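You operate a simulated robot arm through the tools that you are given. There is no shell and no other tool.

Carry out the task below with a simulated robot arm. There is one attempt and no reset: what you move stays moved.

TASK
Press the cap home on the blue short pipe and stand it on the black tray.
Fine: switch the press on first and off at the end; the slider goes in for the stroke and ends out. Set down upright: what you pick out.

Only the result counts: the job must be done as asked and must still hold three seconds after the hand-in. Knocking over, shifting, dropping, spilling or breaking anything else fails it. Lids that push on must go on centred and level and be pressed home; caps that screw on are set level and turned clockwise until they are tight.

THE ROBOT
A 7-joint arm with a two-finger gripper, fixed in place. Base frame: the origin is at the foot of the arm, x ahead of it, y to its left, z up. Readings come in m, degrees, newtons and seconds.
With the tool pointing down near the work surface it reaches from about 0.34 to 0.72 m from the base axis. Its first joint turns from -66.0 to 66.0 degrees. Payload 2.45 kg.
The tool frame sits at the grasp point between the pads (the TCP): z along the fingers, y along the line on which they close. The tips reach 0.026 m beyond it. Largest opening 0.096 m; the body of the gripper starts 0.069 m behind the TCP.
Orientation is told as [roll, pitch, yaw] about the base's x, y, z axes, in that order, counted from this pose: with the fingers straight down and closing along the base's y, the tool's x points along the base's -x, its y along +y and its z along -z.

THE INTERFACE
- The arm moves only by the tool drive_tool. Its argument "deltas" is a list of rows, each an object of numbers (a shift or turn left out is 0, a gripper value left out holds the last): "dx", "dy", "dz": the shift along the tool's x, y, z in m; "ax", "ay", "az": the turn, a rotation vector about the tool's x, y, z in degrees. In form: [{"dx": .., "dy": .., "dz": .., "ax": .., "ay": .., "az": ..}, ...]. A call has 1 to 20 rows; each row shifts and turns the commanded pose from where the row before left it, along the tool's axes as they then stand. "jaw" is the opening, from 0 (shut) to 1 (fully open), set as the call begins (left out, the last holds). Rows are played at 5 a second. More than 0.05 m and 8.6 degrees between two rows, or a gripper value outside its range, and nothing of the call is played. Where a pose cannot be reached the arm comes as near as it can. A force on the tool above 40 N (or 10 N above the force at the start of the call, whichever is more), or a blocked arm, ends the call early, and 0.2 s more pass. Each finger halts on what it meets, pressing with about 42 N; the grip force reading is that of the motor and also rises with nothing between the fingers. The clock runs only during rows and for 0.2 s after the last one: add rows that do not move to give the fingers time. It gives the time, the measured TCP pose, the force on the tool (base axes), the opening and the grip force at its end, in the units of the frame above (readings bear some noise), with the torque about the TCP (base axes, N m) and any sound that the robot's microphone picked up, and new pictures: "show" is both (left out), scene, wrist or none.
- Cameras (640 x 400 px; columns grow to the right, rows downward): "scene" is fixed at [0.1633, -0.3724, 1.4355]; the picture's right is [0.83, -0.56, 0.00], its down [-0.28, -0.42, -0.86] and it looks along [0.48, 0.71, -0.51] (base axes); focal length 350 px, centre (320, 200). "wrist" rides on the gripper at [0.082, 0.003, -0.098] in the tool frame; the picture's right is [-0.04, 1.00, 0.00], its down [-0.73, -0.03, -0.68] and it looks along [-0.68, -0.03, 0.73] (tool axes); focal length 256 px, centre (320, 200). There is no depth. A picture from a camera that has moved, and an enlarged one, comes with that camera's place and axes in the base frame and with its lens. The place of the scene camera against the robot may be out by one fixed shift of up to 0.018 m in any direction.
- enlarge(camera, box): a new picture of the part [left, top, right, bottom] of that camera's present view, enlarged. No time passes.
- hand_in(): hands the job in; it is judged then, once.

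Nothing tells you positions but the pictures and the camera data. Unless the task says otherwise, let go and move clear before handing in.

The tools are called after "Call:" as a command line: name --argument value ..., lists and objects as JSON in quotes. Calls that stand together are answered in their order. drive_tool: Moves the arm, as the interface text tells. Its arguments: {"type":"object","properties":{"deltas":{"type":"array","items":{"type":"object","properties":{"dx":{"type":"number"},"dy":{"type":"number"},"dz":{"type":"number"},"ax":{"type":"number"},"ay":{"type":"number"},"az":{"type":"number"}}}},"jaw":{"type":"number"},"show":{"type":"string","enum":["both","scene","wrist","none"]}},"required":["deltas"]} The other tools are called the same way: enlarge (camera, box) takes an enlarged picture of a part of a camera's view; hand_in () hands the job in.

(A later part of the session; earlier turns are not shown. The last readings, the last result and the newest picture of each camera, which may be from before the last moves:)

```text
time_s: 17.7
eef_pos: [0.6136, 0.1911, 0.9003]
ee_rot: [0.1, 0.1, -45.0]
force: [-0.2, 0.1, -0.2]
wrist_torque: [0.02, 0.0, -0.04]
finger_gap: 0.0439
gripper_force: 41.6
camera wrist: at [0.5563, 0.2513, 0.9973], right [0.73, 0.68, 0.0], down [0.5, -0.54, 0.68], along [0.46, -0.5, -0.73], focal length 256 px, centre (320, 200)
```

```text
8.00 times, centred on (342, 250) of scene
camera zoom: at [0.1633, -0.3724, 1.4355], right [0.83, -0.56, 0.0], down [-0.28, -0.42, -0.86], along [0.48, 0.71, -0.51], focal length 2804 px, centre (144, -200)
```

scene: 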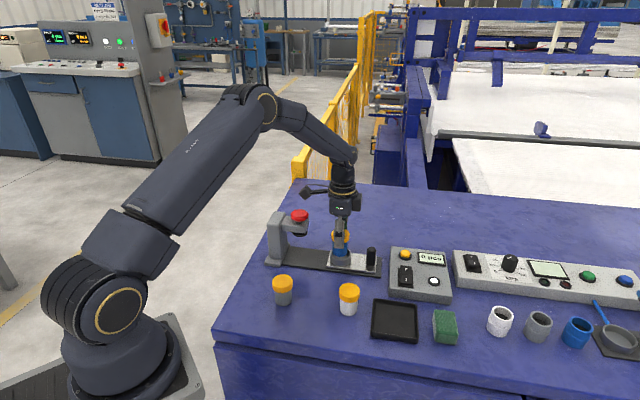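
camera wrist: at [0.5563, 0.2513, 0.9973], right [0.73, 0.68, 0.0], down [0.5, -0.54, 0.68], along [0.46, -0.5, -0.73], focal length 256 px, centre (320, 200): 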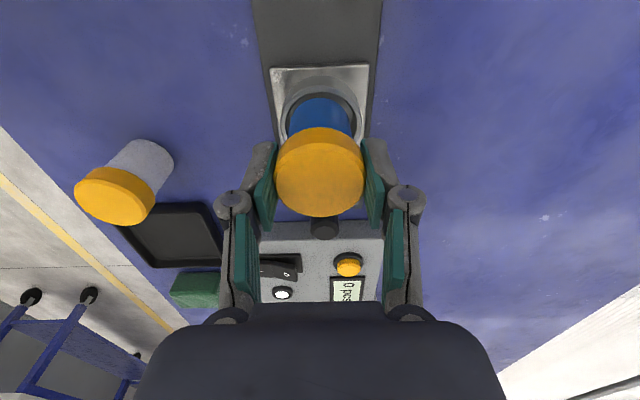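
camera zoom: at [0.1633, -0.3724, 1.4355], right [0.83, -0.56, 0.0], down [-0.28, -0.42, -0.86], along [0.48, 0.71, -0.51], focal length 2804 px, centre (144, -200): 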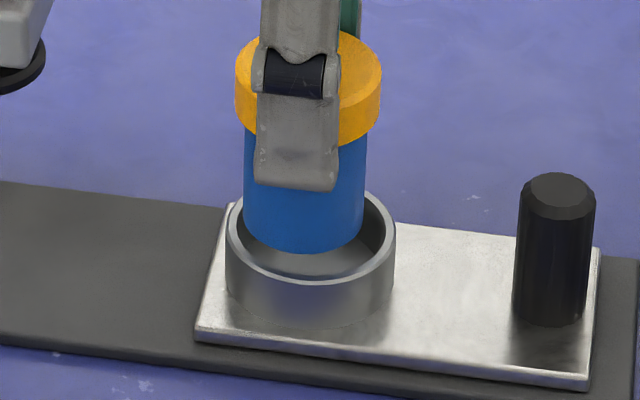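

Alignment is within about 2 mm with ~4 mm clearance. I'll lower slowly into the nest, watching the force.

Call:
drive_tool --deltas '[{"dx": -0.0012, "dy": 0.0003}, {"dz": 0.004}, {"dz": 0.004}, {"dz": 0.003}, {}]'

Call:
enlarge --camera "scene" --box '[318, 225, 366, 275]'

Call:
enlarge --camera "wrist" --box '[220, 60, 420, 185]'

```text
time_s: 18.9
eef_pos: [0.6147, 0.192, 0.8876]
ee_rot: [0.1, 0.0, -44.9]
force: [0.4, 0.3, -0.6]
wrist_torque: [-0.01, 0.01, -0.01]
finger_gap: 0.0443
gripper_force: 42.1
camera wrist: at [0.5573, 0.2519, 0.9855], right [0.73, 0.68, 0.0], down [0.5, -0.54, 0.68], along [0.46, -0.5, -0.73], focal length 256 px, centre (320, 200)
```

scene: 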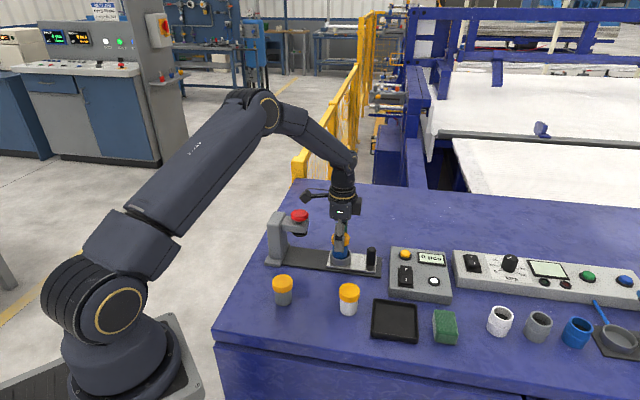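
wrist: 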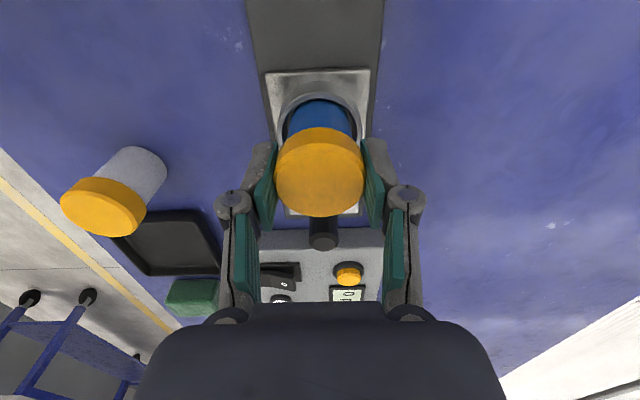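

```text
8.00 times, centred on (342, 250) of scene
camera zoom: at [0.1633, -0.3724, 1.4355], right [0.83, -0.56, 0.0], down [-0.28, -0.42, -0.86], along [0.48, 0.71, -0.51], focal length 2804 px, centre (144, -200)
```

zoom: 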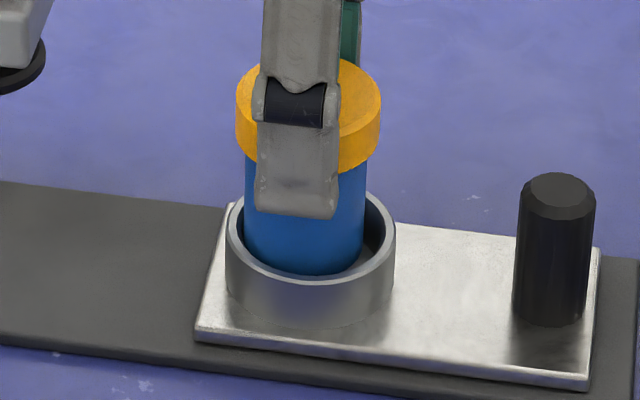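

```text
3.20 times, centred on (320, 122) of wrist
camera zoom: at [0.5573, 0.2519, 0.9855], right [0.73, 0.68, 0.0], down [0.5, -0.54, 0.68], along [0.46, -0.5, -0.73], focal length 819 px, centre (320, 448)
```

zoom: 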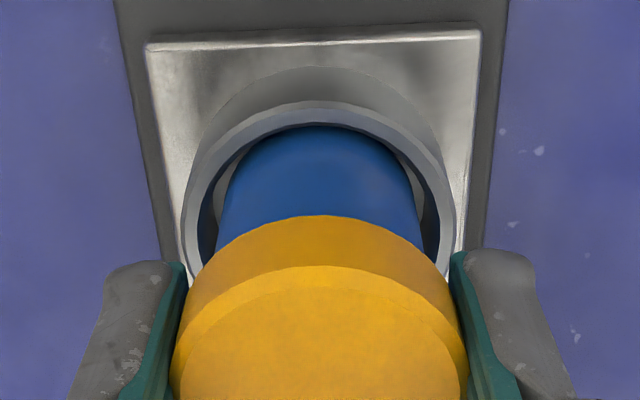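

The pipe is entering the nest cleanly. Small centring shift, then lowering until it touches the floor.

Call:
drive_tool --deltas '[{"dx": -0.0017, "dy": -0.0005}, {"dz": 0.003}, {"dz": 0.002}, {"dz": 0.002}, {}]' --show "scene"

Call:
enlarge --camera "scene" --box '[318, 225, 366, 275]'

```text
time_s: 20.1
eef_pos: [0.615, 0.1915, 0.8802]
ee_rot: [0.1, 0.0, -44.9]
force: [-0.2, -0.8, 0.2]
wrist_torque: [0.03, -0.03, -0.01]
finger_gap: 0.044
gripper_force: 41.8
```

scene: 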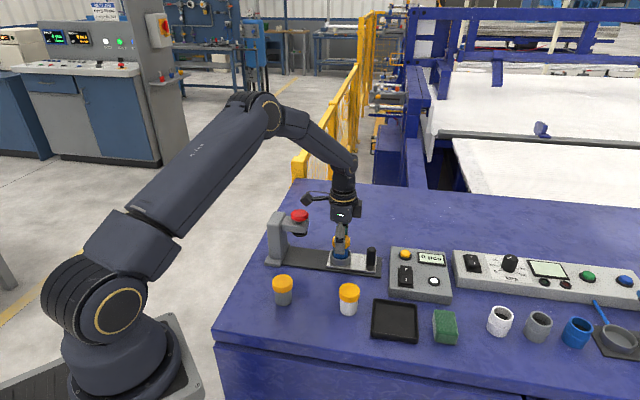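

```text
8.00 times, centred on (342, 250) of scene
camera zoom: at [0.1633, -0.3724, 1.4355], right [0.83, -0.56, 0.0], down [-0.28, -0.42, -0.86], along [0.48, 0.71, -0.51], focal length 2804 px, centre (144, -200)
```

zoom: 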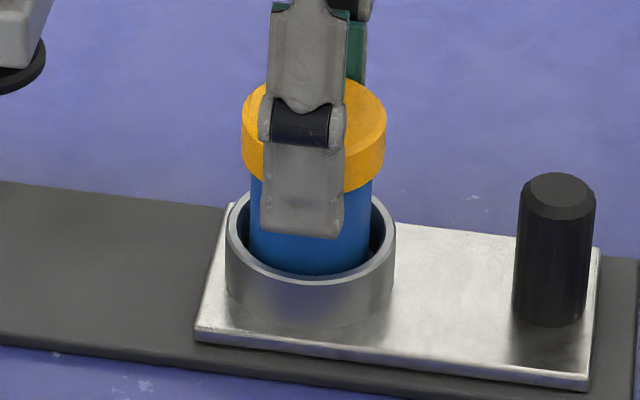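

Call:
drive_tool --deltas '[{"dz": 0.0015}, {"dz": 0.0015}, {"dz": 0.0015}, {}]' --show "none"

Call:
drive_tool --deltas '[{"dz": 0.001}, {"dz": 0.001}, {}]' --show "scene"

Call:
enlarge --camera "scene" --box '[318, 225, 366, 275]'

```text
time_s: 21.1
eef_pos: [0.6153, 0.1913, 0.877]
ee_rot: [0.2, 0.0, -45.1]
force: [-0.4, 1.4, 3.4]
wrist_torque: [-0.01, 0.08, -0.01]
finger_gap: 0.0442
gripper_force: 41.4
```

```text
time_s: 21.9
eef_pos: [0.6153, 0.1918, 0.874]
ee_rot: [0.1, -0.1, -45.1]
force: [1.3, -0.4, 3.3]
wrist_torque: [-0.05, -0.04, 0.03]
finger_gap: 0.0438
gripper_force: 41.8
```

scene: 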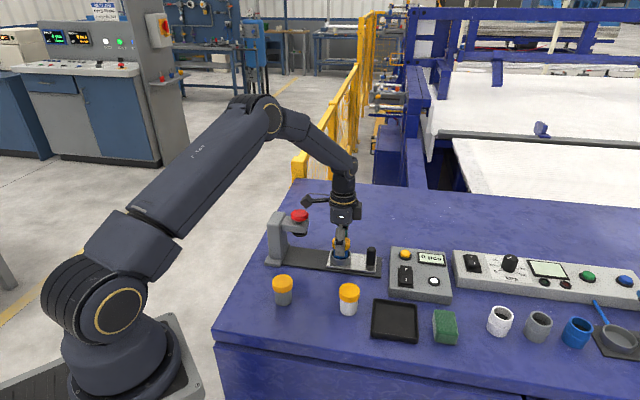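

```text
8.00 times, centred on (342, 250) of scene
camera zoom: at [0.1632, -0.3724, 1.4355], right [0.83, -0.56, 0.0], down [-0.28, -0.42, -0.86], along [0.48, 0.71, -0.51], focal length 2804 px, centre (144, -200)
```

zoom: 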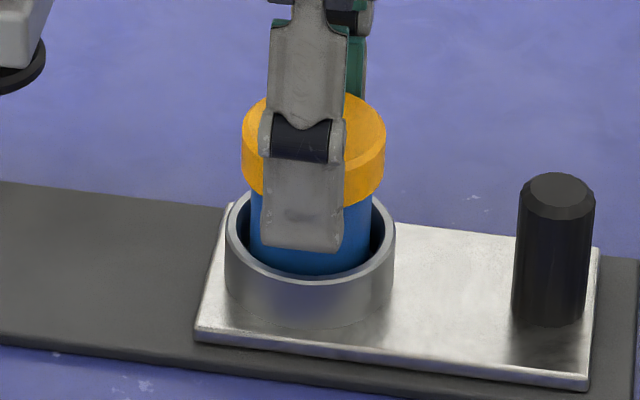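

It is resting on the nest floor (3 N contact). Opening the jaws and rising clear.

Call:
drive_tool --deltas '[{}, {}, {}, {}, {}, {}]' --jaw 1 --show "none"

Call:
drive_tool --deltas '[{"dz": -0.02}, {"dz": -0.03}, {"dz": -0.03}, {"dz": -0.03}, {}]'

Call:
enlarge --camera "scene" --box '[318, 225, 366, 275]'

Call:
enlarge --camera "wrist" --box '[240, 20, 420, 170]'

```text
time_s: 23.3
eef_pos: [0.6162, 0.1916, 0.8745]
ee_rot: [0.1, 0.0, -45.0]
force: [-1.0, -0.7, -0.9]
wrist_torque: [-0.01, 0.01, 0.0]
finger_gap: 0.0956
gripper_force: 0.1
```

```text
time_s: 24.5
eef_pos: [0.6175, 0.192, 0.9858]
ee_rot: [0.1, 0.0, -45.0]
force: [0.3, 0.0, 0.7]
wrist_torque: [0.01, 0.01, 0.02]
finger_gap: 0.0961
gripper_force: 0.0
camera wrist: at [0.5613, 0.2517, 1.0827], right [0.73, 0.68, 0.0], down [0.5, -0.54, 0.68], along [0.46, -0.5, -0.73], focal length 256 px, centre (320, 200)
```

scene: 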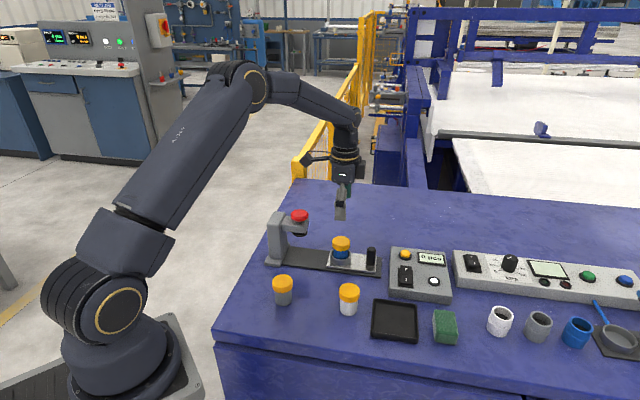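
wrist: 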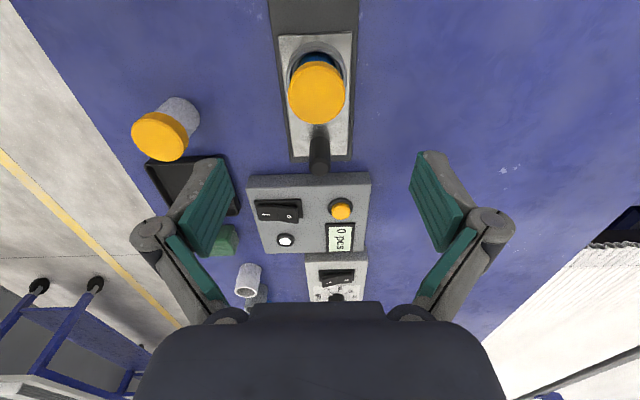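

```text
8.00 times, centred on (342, 250) of scene
camera zoom: at [0.1633, -0.3724, 1.4355], right [0.83, -0.56, 0.0], down [-0.28, -0.42, -0.86], along [0.48, 0.71, -0.51], focal length 2804 px, centre (144, -200)
```

zoom: 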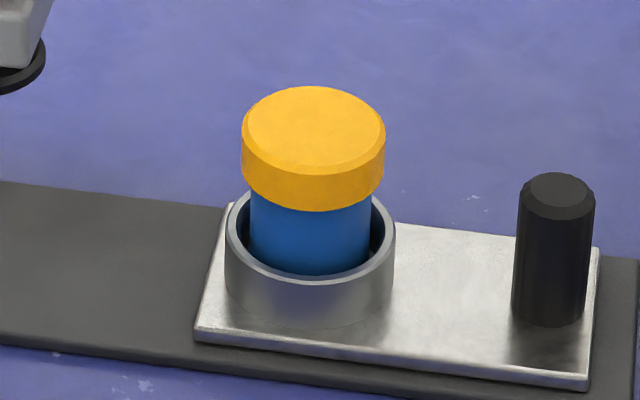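

```text
2.67 times, centred on (330, 95) of wrist
camera zoom: at [0.5613, 0.2517, 1.0827], right [0.73, 0.68, 0.0], down [0.5, -0.54, 0.68], along [0.46, -0.5, -0.73], focal length 683 px, centre (293, 480)
```

zoom: 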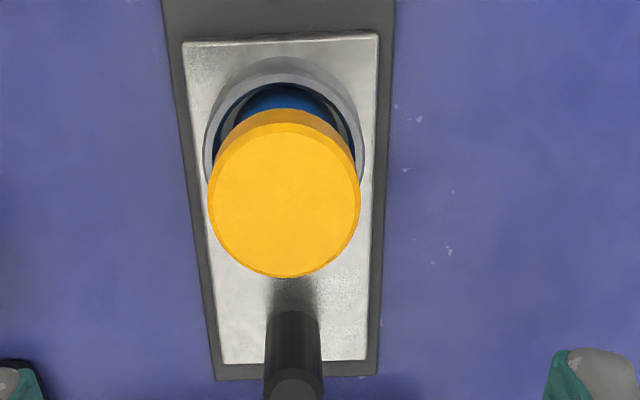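

The blue pipe stands in the nest. The rail runs along base (0.707, -0.707), and the press head is about 0.11 m further in. My wrist camera would hit the press head at this yaw, so I'll turn the hand so the camera faces away before gripping the slider handle.

Call:
drive_tool --deltas '[{"dz": -0.02}, {"az": -8}, {"az": -8}, {"az": -8}, {"az": -8}, {"az": -8}, {"az": -8}, {"az": -8}, {"az": -8}, {"az": -8}, {"az": -8}, {"az": -8}, {"az": -2}, {}]'

```text
time_s: 27.5
eef_pos: [0.6163, 0.1916, 1.0044]
ee_rot: [0.0, 0.0, 45.1]
force: [0.1, -0.8, -0.3]
wrist_torque: [0.0, 0.01, -0.01]
finger_gap: 0.0961
gripper_force: 0.1
camera wrist: at [0.5542, 0.1352, 1.102], right [-0.68, 0.73, 0.0], down [0.54, 0.5, 0.68], along [0.5, 0.46, -0.73], focal length 256 px, centre (320, 200)
```

scene: 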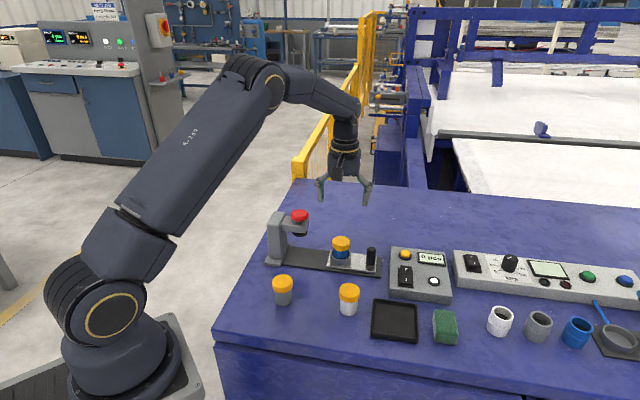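
wrist: 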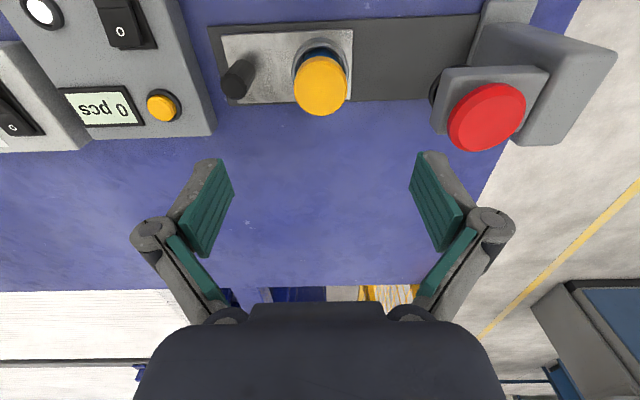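

Useful view; the turn works so far. Continue to yaw 135° so the camera faces away from the press.

Call:
drive_tool --deltas '[{"az": -8}, {"az": -8}, {"az": -8}, {"az": -8}, {"az": -8}, {"az": -8}, {"az": -8}, {"az": -8}, {"az": -8}, {"az": -8}, {"az": -8}, {"az": -2}, {}]'

```text
time_s: 30.3
eef_pos: [0.6147, 0.191, 1.004]
ee_rot: [-0.1, 0.0, 135.1]
force: [0.3, -0.5, 0.4]
wrist_torque: [0.01, 0.05, 0.02]
finger_gap: 0.0964
gripper_force: 0.0
camera wrist: at [0.6699, 0.1307, 1.1022], right [-0.73, -0.68, 0.0], down [-0.5, 0.54, 0.68], along [-0.46, 0.5, -0.73], focal length 256 px, centre (320, 200)
```

scene: 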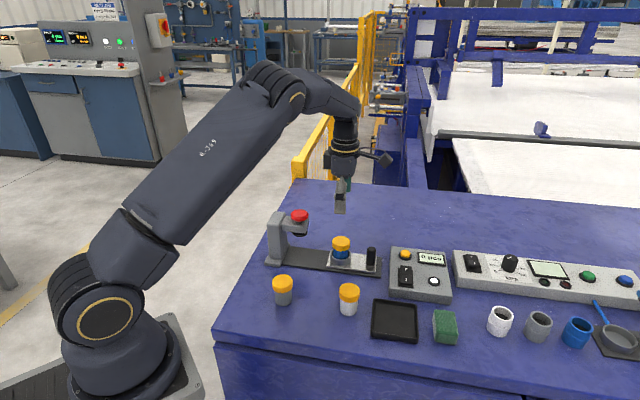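
wrist: 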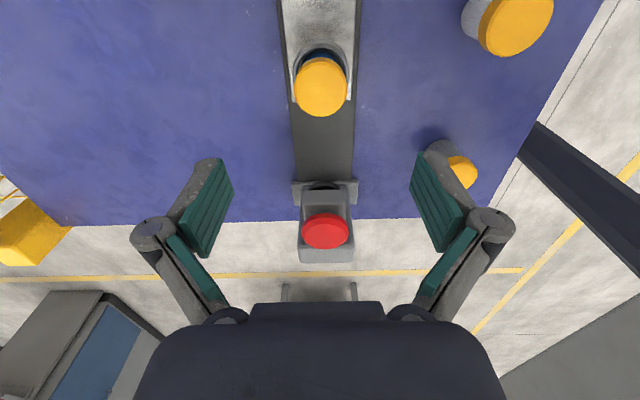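

Yaw 135° is reachable and the camera now points away from the press. Moving over the slider handle and lowering to just above it.

Call:
drive_tool --deltas '[{"dx": 0.038}, {"dx": 0.038}, {"dz": 0.03}, {"dz": 0.03}, {"dz": 0.02}, {}]'

Call:
enlarge --camera "scene" --box '[330, 200, 420, 290]'

Call:
enlarge --camera "wrist" --box '[220, 60, 420, 220]'

```text
time_s: 31.7
eef_pos: [0.67, 0.1363, 0.9237]
ee_rot: [-0.2, 0.0, 135.1]
force: [0.7, 0.1, 0.0]
wrist_torque: [0.0, 0.01, 0.0]
finger_gap: 0.096
gripper_force: 0.1
camera wrist: at [0.7241, 0.0755, 1.0204], right [-0.73, -0.68, 0.0], down [-0.5, 0.54, 0.68], along [-0.46, 0.5, -0.73], focal length 256 px, centre (320, 200)
```

scene: 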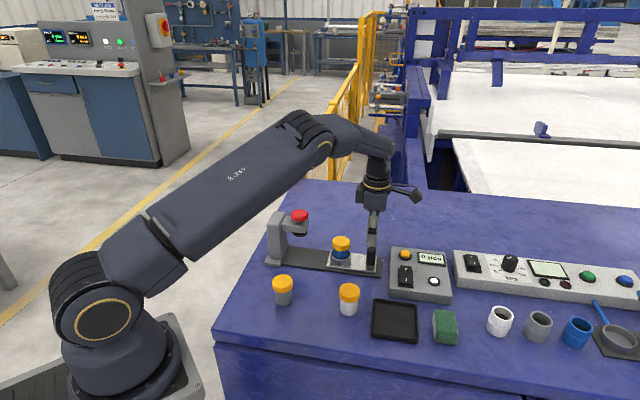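
wrist: 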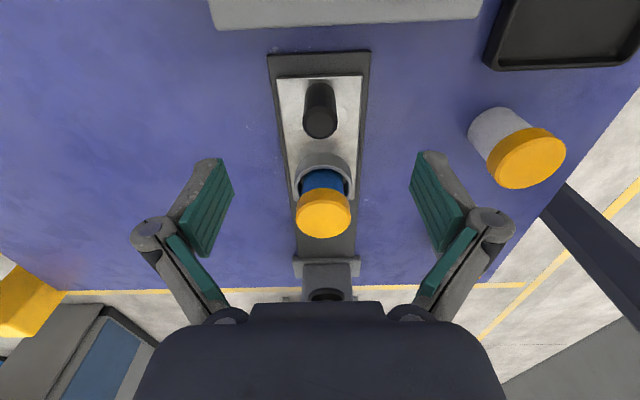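

```text
4.44 times, centred on (375, 245) of scene
camera zoom: at [0.1633, -0.3724, 1.4355], right [0.83, -0.56, 0.0], down [-0.28, -0.42, -0.86], along [0.48, 0.71, -0.51], focal length 1558 px, centre (76, 0)
```

zoom: 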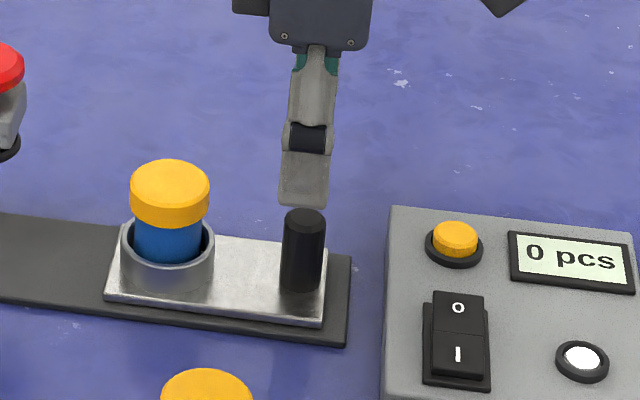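

```text
2.50 times, centred on (320, 140) of wrist
camera zoom: at [0.7241, 0.0755, 1.0204], right [-0.73, -0.68, 0.0], down [-0.5, 0.54, 0.68], along [-0.46, 0.5, -0.73], focal length 640 px, centre (320, 350)
```

zoom: 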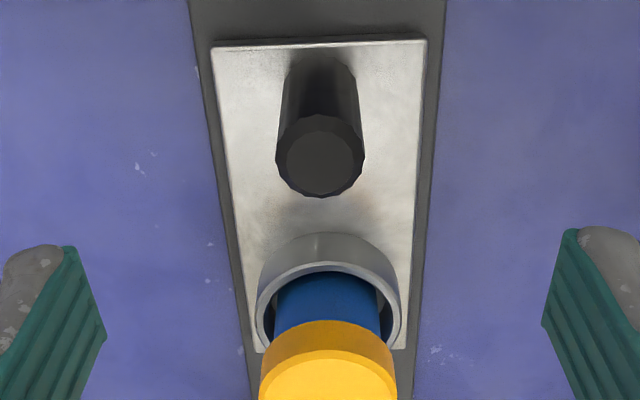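

Handle is centred under the fingers (within 3 mm). Lowering around it and closing.

Call:
drive_tool --deltas '[{"dx": 0.003, "dz": 0.025}, {"dz": 0.025}, {"dz": 0.022}, {}]' --show "none"

Call:
drive_tool --deltas '[{}, {}, {}, {}, {}, {}]' --jaw 0.1

Call:
enlarge --camera "scene" --box '[330, 200, 420, 290]'

```text
time_s: 32.7
eef_pos: [0.6738, 0.1341, 0.851]
ee_rot: [-0.1, 0.1, 135.0]
force: [0.1, -1.0, 0.2]
wrist_torque: [-0.01, -0.02, 0.0]
finger_gap: 0.0959
gripper_force: 0.1
```

```text
time_s: 34.1
eef_pos: [0.6725, 0.1332, 0.8523]
ee_rot: [0.0, 0.1, 134.8]
force: [-10.7, -7.4, 4.5]
wrist_torque: [-0.09, 0.38, 0.0]
finger_gap: 0.0237
gripper_force: 44.9
camera wrist: at [0.7268, 0.0733, 0.9488], right [-0.73, -0.68, 0.0], down [-0.5, 0.54, 0.68], along [-0.46, 0.5, -0.73], focal length 256 px, centre (320, 200)
```

scene: 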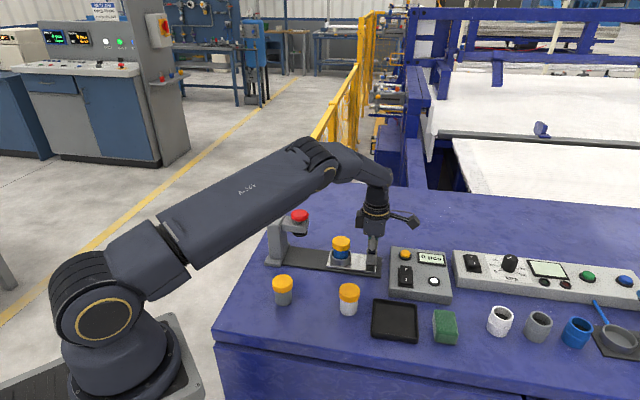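
wrist: 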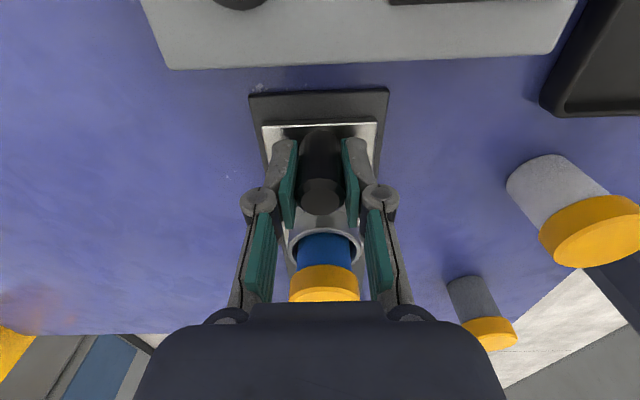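

```text
4.44 times, centred on (375, 245) of scene
camera zoom: at [0.1629, -0.3726, 1.4355], right [0.83, -0.56, 0.0], down [-0.28, -0.42, -0.86], along [0.48, 0.71, -0.51], focal length 1558 px, centre (76, 0)
```

zoom: 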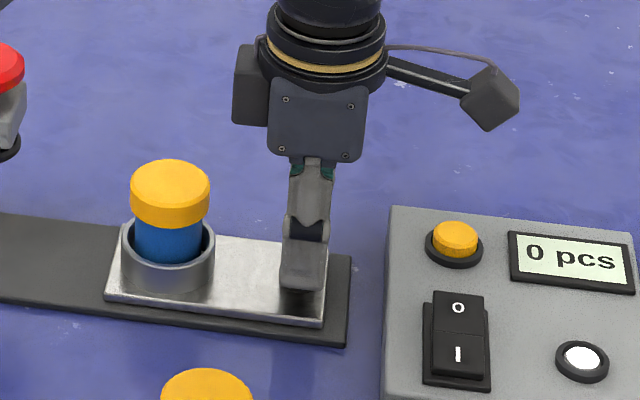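

The handle is gripped (23.7 mm). I'll relieve the small side load and begin sliding in slowly.

Call:
drive_tool --deltas '[{"dy": 0.001}, {"dx": -0.003}, {"dx": -0.005}, {"dx": -0.006}, {"dx": -0.006}, {"dx": -0.006}, {}]'

Call:
enlarge --camera "scene" --box '[260, 200, 420, 300]'

```text
time_s: 35.7
eef_pos: [0.6534, 0.1536, 0.8514]
ee_rot: [0.1, 0.0, 135.0]
force: [-6.1, -5.7, -10.6]
wrist_torque: [-0.35, 0.03, 0.03]
finger_gap: 0.0236
gripper_force: 44.7
camera wrist: at [0.7074, 0.0928, 0.9488], right [-0.73, -0.68, 0.0], down [-0.5, 0.54, 0.68], along [-0.46, 0.5, -0.73], focal length 256 px, centre (320, 200)
```

scene: 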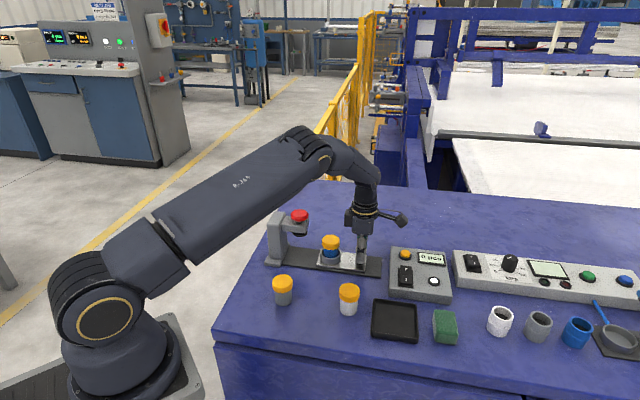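
wrist: 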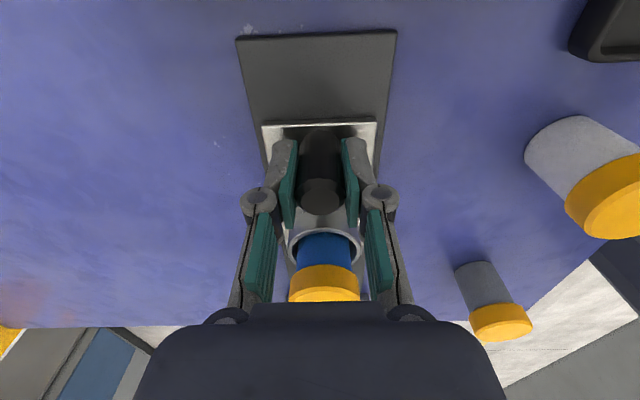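

```text
4.00 times, centred on (340, 250) of scene
camera zoom: at [0.1633, -0.3724, 1.4355], right [0.83, -0.56, 0.0], down [-0.28, -0.42, -0.86], along [0.48, 0.71, -0.51], focal length 1402 px, centre (240, 0)
```

zoom: 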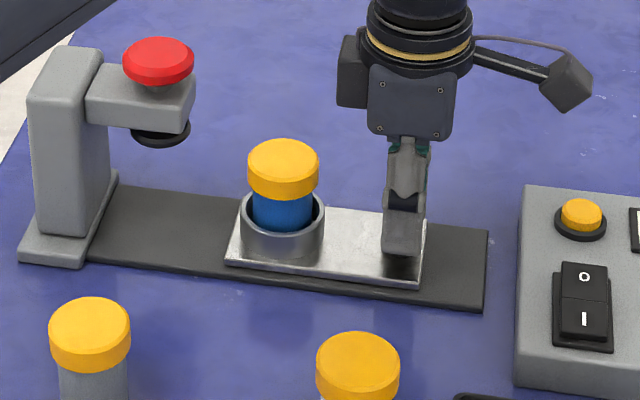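

Sliding smoothly. Continuing toward the press head.

Call:
drive_tool --deltas '[{"dy": 0.0007, "dz": 0.0008}, {"dx": -0.006}, {"dx": -0.008}, {"dx": -0.008}, {"dx": -0.008}, {"dx": -0.008}, {"dx": -0.008}, {"dx": -0.006}, {}]'

Call:
enlarge --camera "scene" --box '[260, 200, 420, 300]'

```text
time_s: 37.7
eef_pos: [0.6159, 0.19, 0.8518]
ee_rot: [-0.1, 0.0, 135.2]
force: [-1.2, 0.1, -13.9]
wrist_torque: [-0.07, -0.03, -0.08]
finger_gap: 0.0236
gripper_force: 45.2
camera wrist: at [0.6696, 0.1301, 0.9491], right [-0.73, -0.68, 0.0], down [-0.5, 0.54, 0.68], along [-0.46, 0.5, -0.73], focal length 256 px, centre (320, 200)
```

scene: 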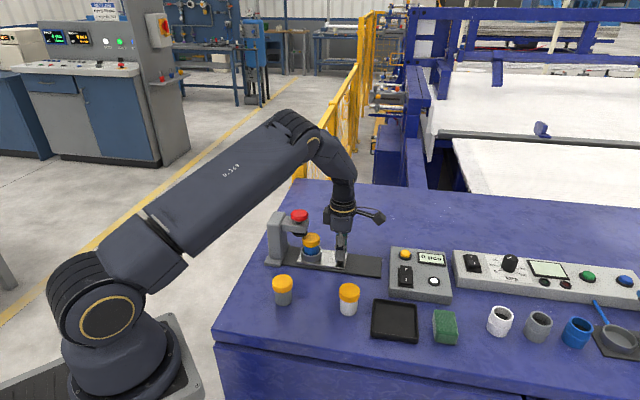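
wrist: 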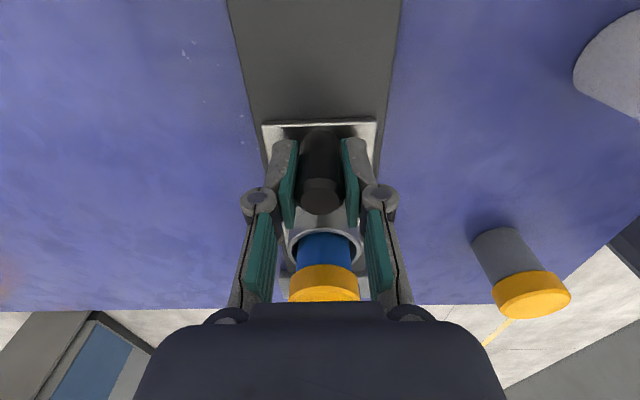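

```text
4.00 times, centred on (340, 250) of scene
camera zoom: at [0.1635, -0.3723, 1.4355], right [0.83, -0.56, 0.0], down [-0.28, -0.42, -0.86], along [0.48, 0.71, -0.51], focal length 1402 px, centre (240, 0)
```

zoom: 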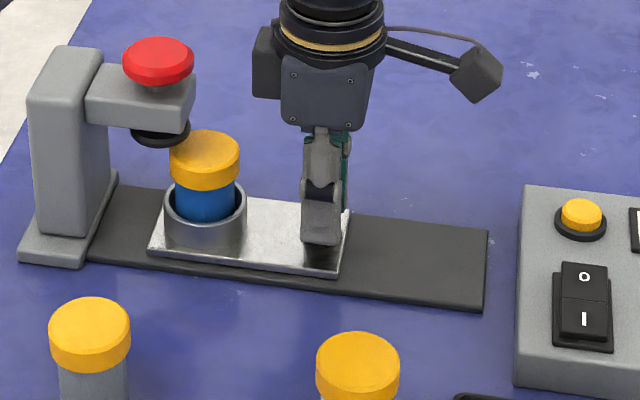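

The cap clears the ram by roughly 9 mm. About 30 mm remains; continuing in small steps to the end stop.

Call:
drive_tool --deltas '[{"dz": 0.001, "dx": -0.003}, {"dx": -0.006}, {"dx": -0.006}, {"dx": -0.005}, {"dx": -0.003}, {}]'

Call:
enlarge --camera "scene" --box '[260, 200, 356, 275]'

```text
time_s: 39.1
eef_pos: [0.5992, 0.2069, 0.852]
ee_rot: [-0.3, 0.1, 135.0]
force: [1.1, 2.3, 9.4]
wrist_torque: [-0.08, -0.12, -0.08]
finger_gap: 0.0234
gripper_force: 45.2
camera wrist: at [0.6531, 0.1458, 0.9492], right [-0.73, -0.68, -0.01], down [-0.5, 0.54, 0.68], along [-0.46, 0.5, -0.74], focal length 256 px, centre (320, 200)
```

scene: 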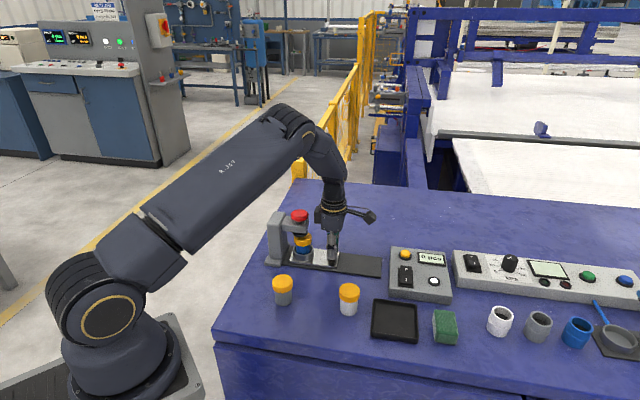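
wrist: 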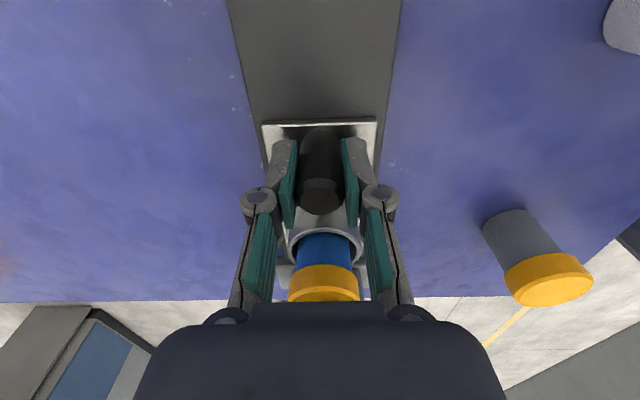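

```text
5.33 times, centred on (308, 238) of scene
camera zoom: at [0.1631, -0.3723, 1.4355], right [0.83, -0.56, 0.0], down [-0.28, -0.42, -0.86], along [0.48, 0.71, -0.51], focal length 1869 px, centre (384, 0)
```

zoom: 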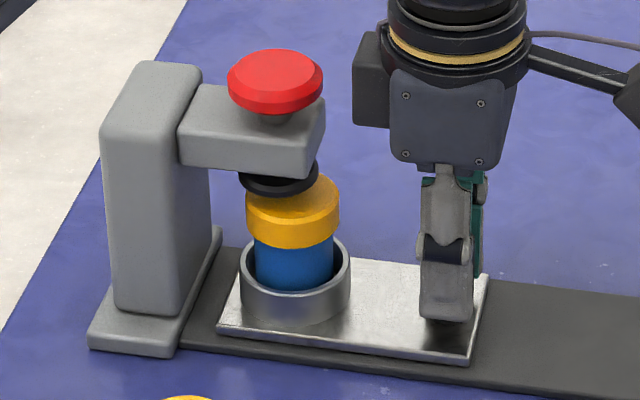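

About 7 mm remains to line up under the ram; continuing with fine steps until it stops.

Call:
drive_tool --deltas '[{"dx": -0.002, "dz": -0.0006}, {"dx": -0.002}, {"dx": -0.002}, {}]' --show "none"

Call:
drive_tool --deltas '[{"dx": -0.0015}, {"dx": -0.0015}, {"dx": -0.0015}, {}]'

Call:
enlarge --camera "scene" --box '[260, 200, 356, 275]'

```text
time_s: 40.1
eef_pos: [0.5948, 0.2108, 0.8506]
ee_rot: [-0.3, 0.0, 135.1]
force: [14.6, 13.3, -1.4]
wrist_torque: [0.05, -0.54, 0.11]
finger_gap: 0.0237
gripper_force: 45.0
```

```text
time_s: 41.1
eef_pos: [0.5939, 0.2112, 0.851]
ee_rot: [-0.4, 0.3, 134.9]
force: [25.7, 1.0, -6.9]
wrist_torque: [0.28, -0.41, -0.23]
finger_gap: 0.0233
gripper_force: 45.2
camera wrist: at [0.6477, 0.1508, 0.9495], right [-0.74, -0.68, -0.01], down [-0.5, 0.54, 0.68], along [-0.45, 0.5, -0.74], focal length 256 px, centre (320, 200)
```

scene: 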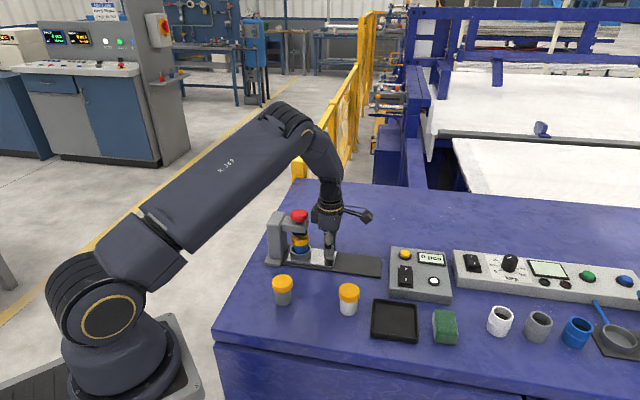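
wrist: 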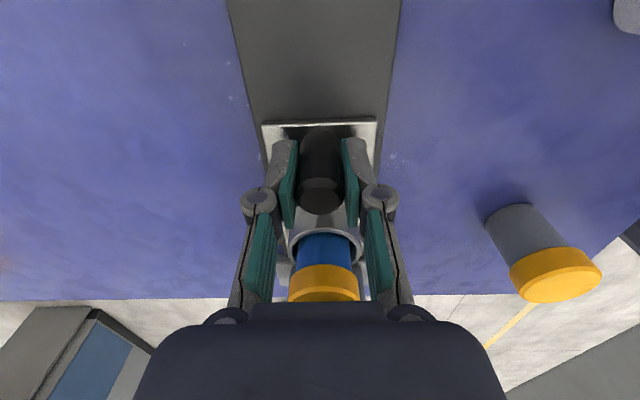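

```text
5.33 times, centred on (308, 238) of scene
camera zoom: at [0.164, -0.3723, 1.4354], right [0.83, -0.56, 0.0], down [-0.28, -0.42, -0.86], along [0.48, 0.71, -0.51], focal length 1869 px, centre (384, 0)
```

zoom: 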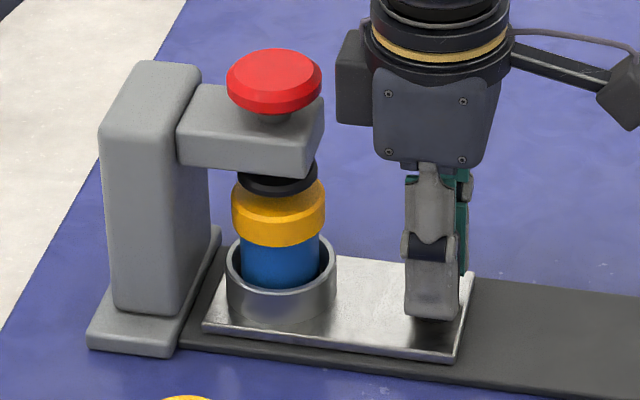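

The slider is at its end stop with the cap centred under the ram. I'll relax the load, open the jaws and lift away.

Call:
drive_tool --deltas '[{"dx": 0.0015, "dy": -0.0012}, {}]' --show "none"

Call:
drive_tool --deltas '[{}, {}, {}, {}]' --jaw 0.7 --show "none"

Call:
drive_tool --deltas '[{"dx": 0.001, "dz": -0.015}, {"dx": 0.02, "dz": -0.03}, {"dx": 0.02, "dz": -0.04}, {"dx": 0.02, "dz": -0.04}, {}]'

Call:
enlarge --camera "scene" --box '[260, 200, 356, 275]'

```text
time_s: 41.7
eef_pos: [0.5943, 0.2122, 0.8513]
ee_rot: [-0.3, 0.2, 135.1]
force: [20.4, -1.9, 0.7]
wrist_torque: [-0.85, -1.22, 0.04]
finger_gap: 0.0233
gripper_force: 44.5
```

```text
time_s: 42.7
eef_pos: [0.5927, 0.2123, 0.8505]
ee_rot: [-0.1, 0.0, 135.0]
force: [0.5, -0.2, -0.6]
wrist_torque: [-0.01, 0.0, 0.0]
finger_gap: 0.0672
gripper_force: 0.0
```

```text
time_s: 43.9
eef_pos: [0.6372, 0.1693, 0.9792]
ee_rot: [-0.1, 0.0, 135.1]
force: [0.1, 0.4, -0.1]
wrist_torque: [-0.03, 0.0, 0.01]
finger_gap: 0.0672
gripper_force: 0.1
camera wrist: at [0.6911, 0.1087, 1.0774], right [-0.73, -0.68, 0.0], down [-0.5, 0.54, 0.68], along [-0.46, 0.5, -0.73], focal length 256 px, centre (320, 200)
```

scene: 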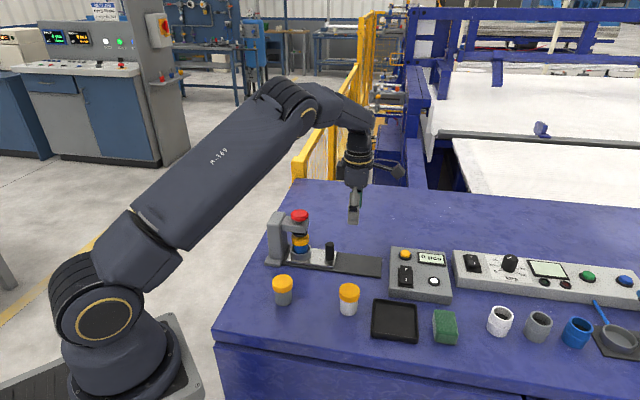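
wrist: 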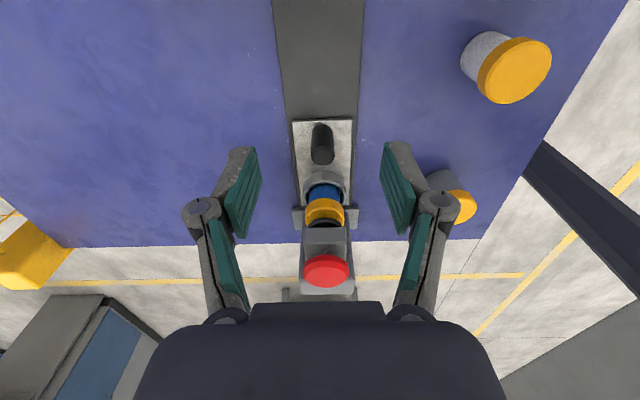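

```text
5.33 times, centred on (308, 238) of scene
camera zoom: at [0.1633, -0.3724, 1.4355], right [0.83, -0.56, 0.0], down [-0.28, -0.42, -0.86], along [0.48, 0.71, -0.51], focal length 1869 px, centre (384, 0)
```

zoom: 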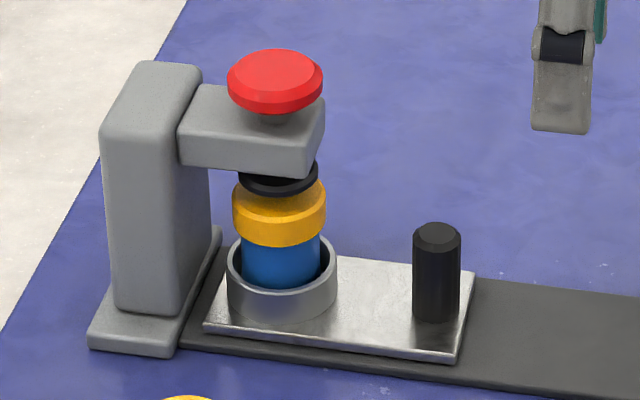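

The knob on a long stem directly above the ram looks like the press plunger, at about (0.536, 0.270), top z≈0.938. I'll close the jaws, move over it, and hover to check.

Call:
drive_tool --deltas '[{"dz": -0.03}, {"dz": -0.02}, {"dx": -0.036}, {"dx": -0.036}, {"dx": -0.036}, {"dx": -0.0345}, {"dz": 0.02}, {"dz": 0.02}, {}]' --jaw 0

Call:
enlarge --camera "scene" --box '[260, 180, 356, 275]'

Call:
enlarge --camera "wrist" --box '[240, 80, 400, 220]'

```text
time_s: 45.9
eef_pos: [0.5367, 0.2686, 0.9852]
ee_rot: [-0.1, 0.0, 135.1]
force: [0.5, 0.4, -0.2]
wrist_torque: [0.02, 0.02, -0.06]
finger_gap: 0.0001
gripper_force: 29.1
camera wrist: at [0.591, 0.2073, 1.0825], right [-0.73, -0.68, 0.0], down [-0.5, 0.54, 0.68], along [-0.46, 0.5, -0.73], focal length 256 px, centre (320, 200)
```

scene: 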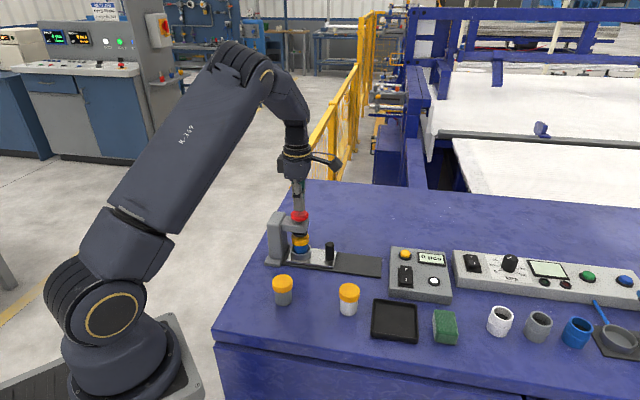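
wrist: 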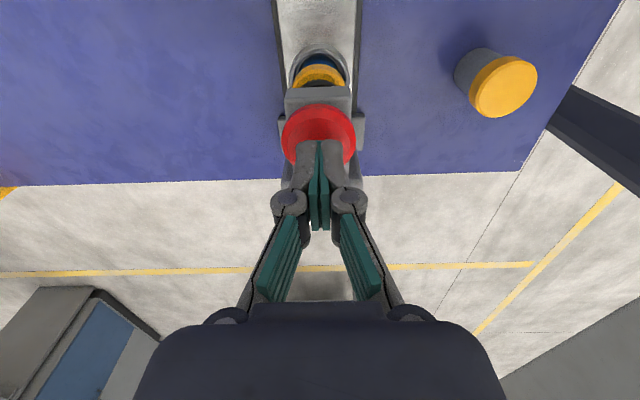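

```text
4.21 times, centred on (308, 228) of scene
camera zoom: at [0.1633, -0.3724, 1.4355], right [0.83, -0.56, 0.0], down [-0.28, -0.42, -0.86], along [0.48, 0.71, -0.51], focal length 1476 px, centre (370, 84)
```

zoom: 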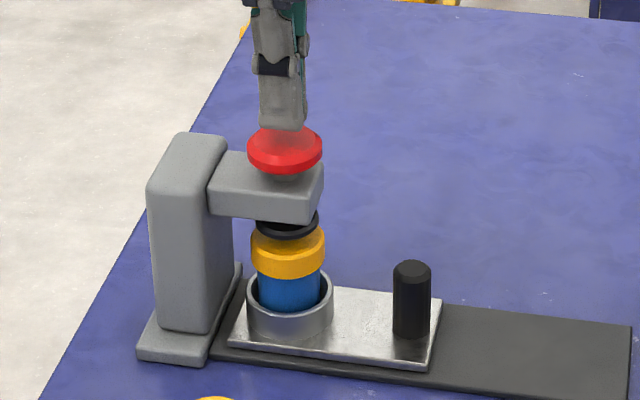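

```text
2.86 times, centred on (320, 150) of wrist
camera zoom: at [0.591, 0.2073, 1.0825], right [-0.73, -0.68, 0.0], down [-0.5, 0.54, 0.68], along [-0.46, 0.5, -0.73], focal length 731 px, centre (320, 343)
```

zoom: 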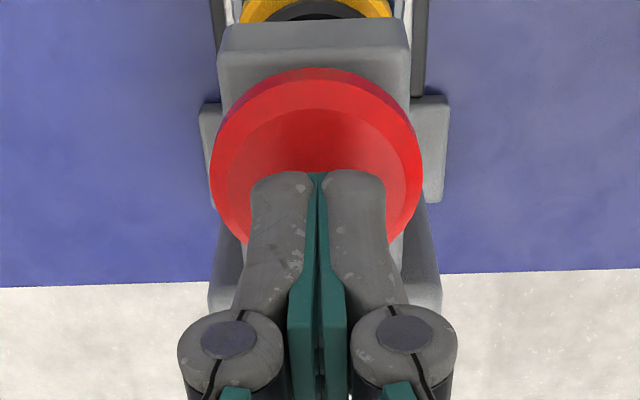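

The closed fingertips are centred over the red knob. Pressing down gradually while watching force and the display.

Call:
drive_tool --deltas '[{"dz": 0.006}, {"dz": 0.006}, {"dz": 0.004}, {"dz": 0.003}, {"dz": 0.003}, {"dz": 0.003}, {"dz": 0.003}, {}]'

Call:
enlarge --camera "scene" --box '[260, 180, 356, 275]'

Call:
enlarge --camera "scene" --box '[380, 235, 476, 295]'

```text
time_s: 47.7
eef_pos: [0.5355, 0.2692, 0.9576]
ee_rot: [-0.2, 0.2, 135.0]
force: [0.7, -2.9, 8.5]
wrist_torque: [-0.01, 0.06, -0.02]
finger_gap: 0.006
gripper_force: 28.5
heard: click
camera wrist: at [0.5895, 0.2092, 1.0553], right [-0.73, -0.68, 0.0], down [-0.5, 0.54, 0.68], along [-0.46, 0.5, -0.74], focal length 256 px, centre (320, 200)
```

scene: 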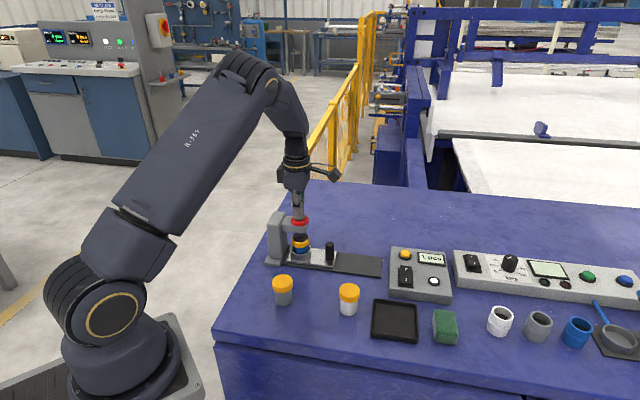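
wrist: 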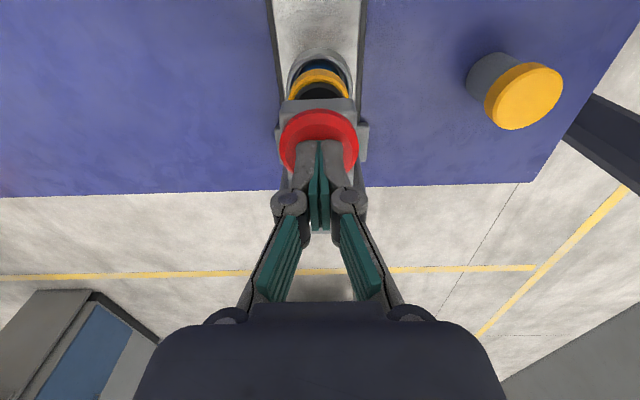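

```text
4.21 times, centred on (308, 228) of scene
camera zoom: at [0.1632, -0.3725, 1.4355], right [0.83, -0.56, 0.0], down [-0.28, -0.42, -0.86], along [0.48, 0.71, -0.51], focal length 1476 px, centre (370, 84)
```

zoom: 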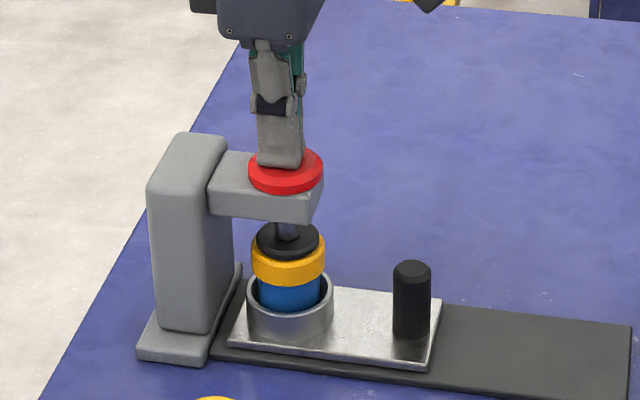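

```text
6.67 times, centred on (428, 265) of scene
camera zoom: at [0.1632, -0.3725, 1.4355], right [0.83, -0.56, 0.0], down [-0.28, -0.42, -0.86], along [0.48, 0.71, -0.51], focal length 2336 px, centre (-400, -233)
```

zoom: 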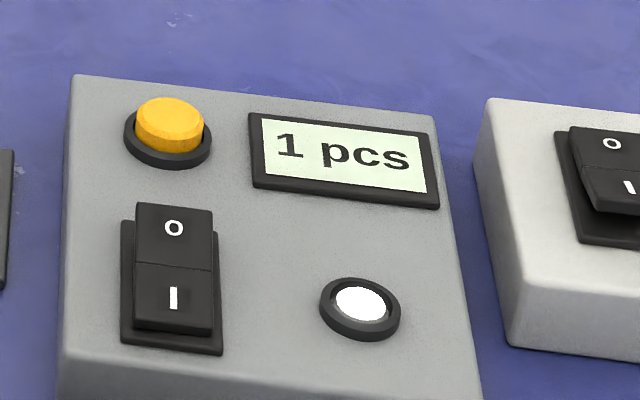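

The press clicked and counts "1 pcs". I'll push slightly further to make sure the cap is fully home.

Call:
drive_tool --deltas '[{"dz": 0.001}, {"dz": 0.001}, {"dz": 0.001}, {}]'

Call:
enlarge --camera "scene" --box '[260, 180, 356, 275]'

Call:
enlarge --camera "scene" --box '[380, 235, 476, 295]'

```text
time_s: 48.7
eef_pos: [0.5361, 0.2705, 0.9586]
ee_rot: [-0.3, 0.0, 135.0]
force: [-7.3, -7.5, 37.4]
wrist_torque: [-0.17, 0.2, -0.07]
finger_gap: 0.0062
gripper_force: 28.6
camera wrist: at [0.5894, 0.2091, 1.0546], right [-0.73, -0.68, -0.01], down [-0.5, 0.54, 0.68], along [-0.46, 0.5, -0.73], focal length 256 px, centre (320, 200)
```

scene: 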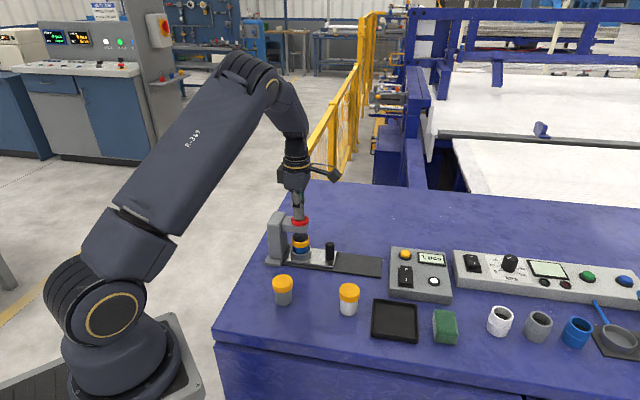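
wrist: 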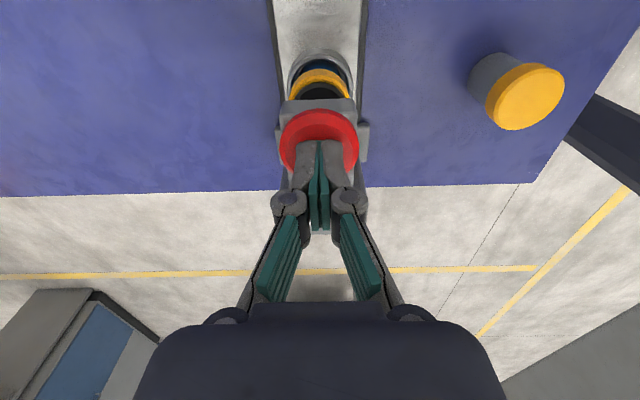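

```text
4.21 times, centred on (308, 228) of scene
camera zoom: at [0.1624, -0.3729, 1.4355], right [0.83, -0.56, 0.0], down [-0.28, -0.42, -0.86], along [0.48, 0.71, -0.51], focal length 1476 px, centre (370, 84)
```

zoom: 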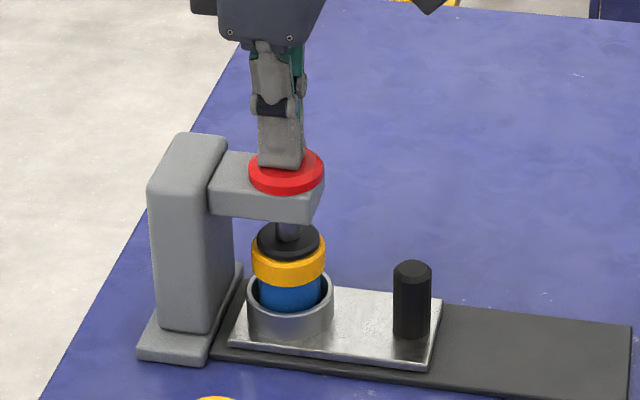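

```text
6.67 times, centred on (428, 265) of scene
camera zoom: at [0.1624, -0.3729, 1.4355], right [0.83, -0.56, 0.0], down [-0.28, -0.42, -0.86], along [0.48, 0.71, -0.51], focal length 2336 px, centre (-400, -233)
```

zoom: 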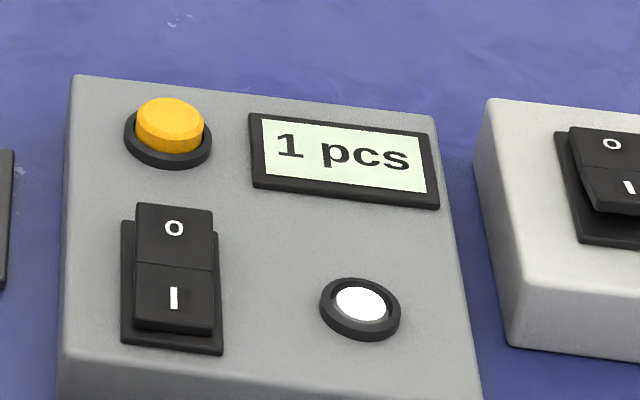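

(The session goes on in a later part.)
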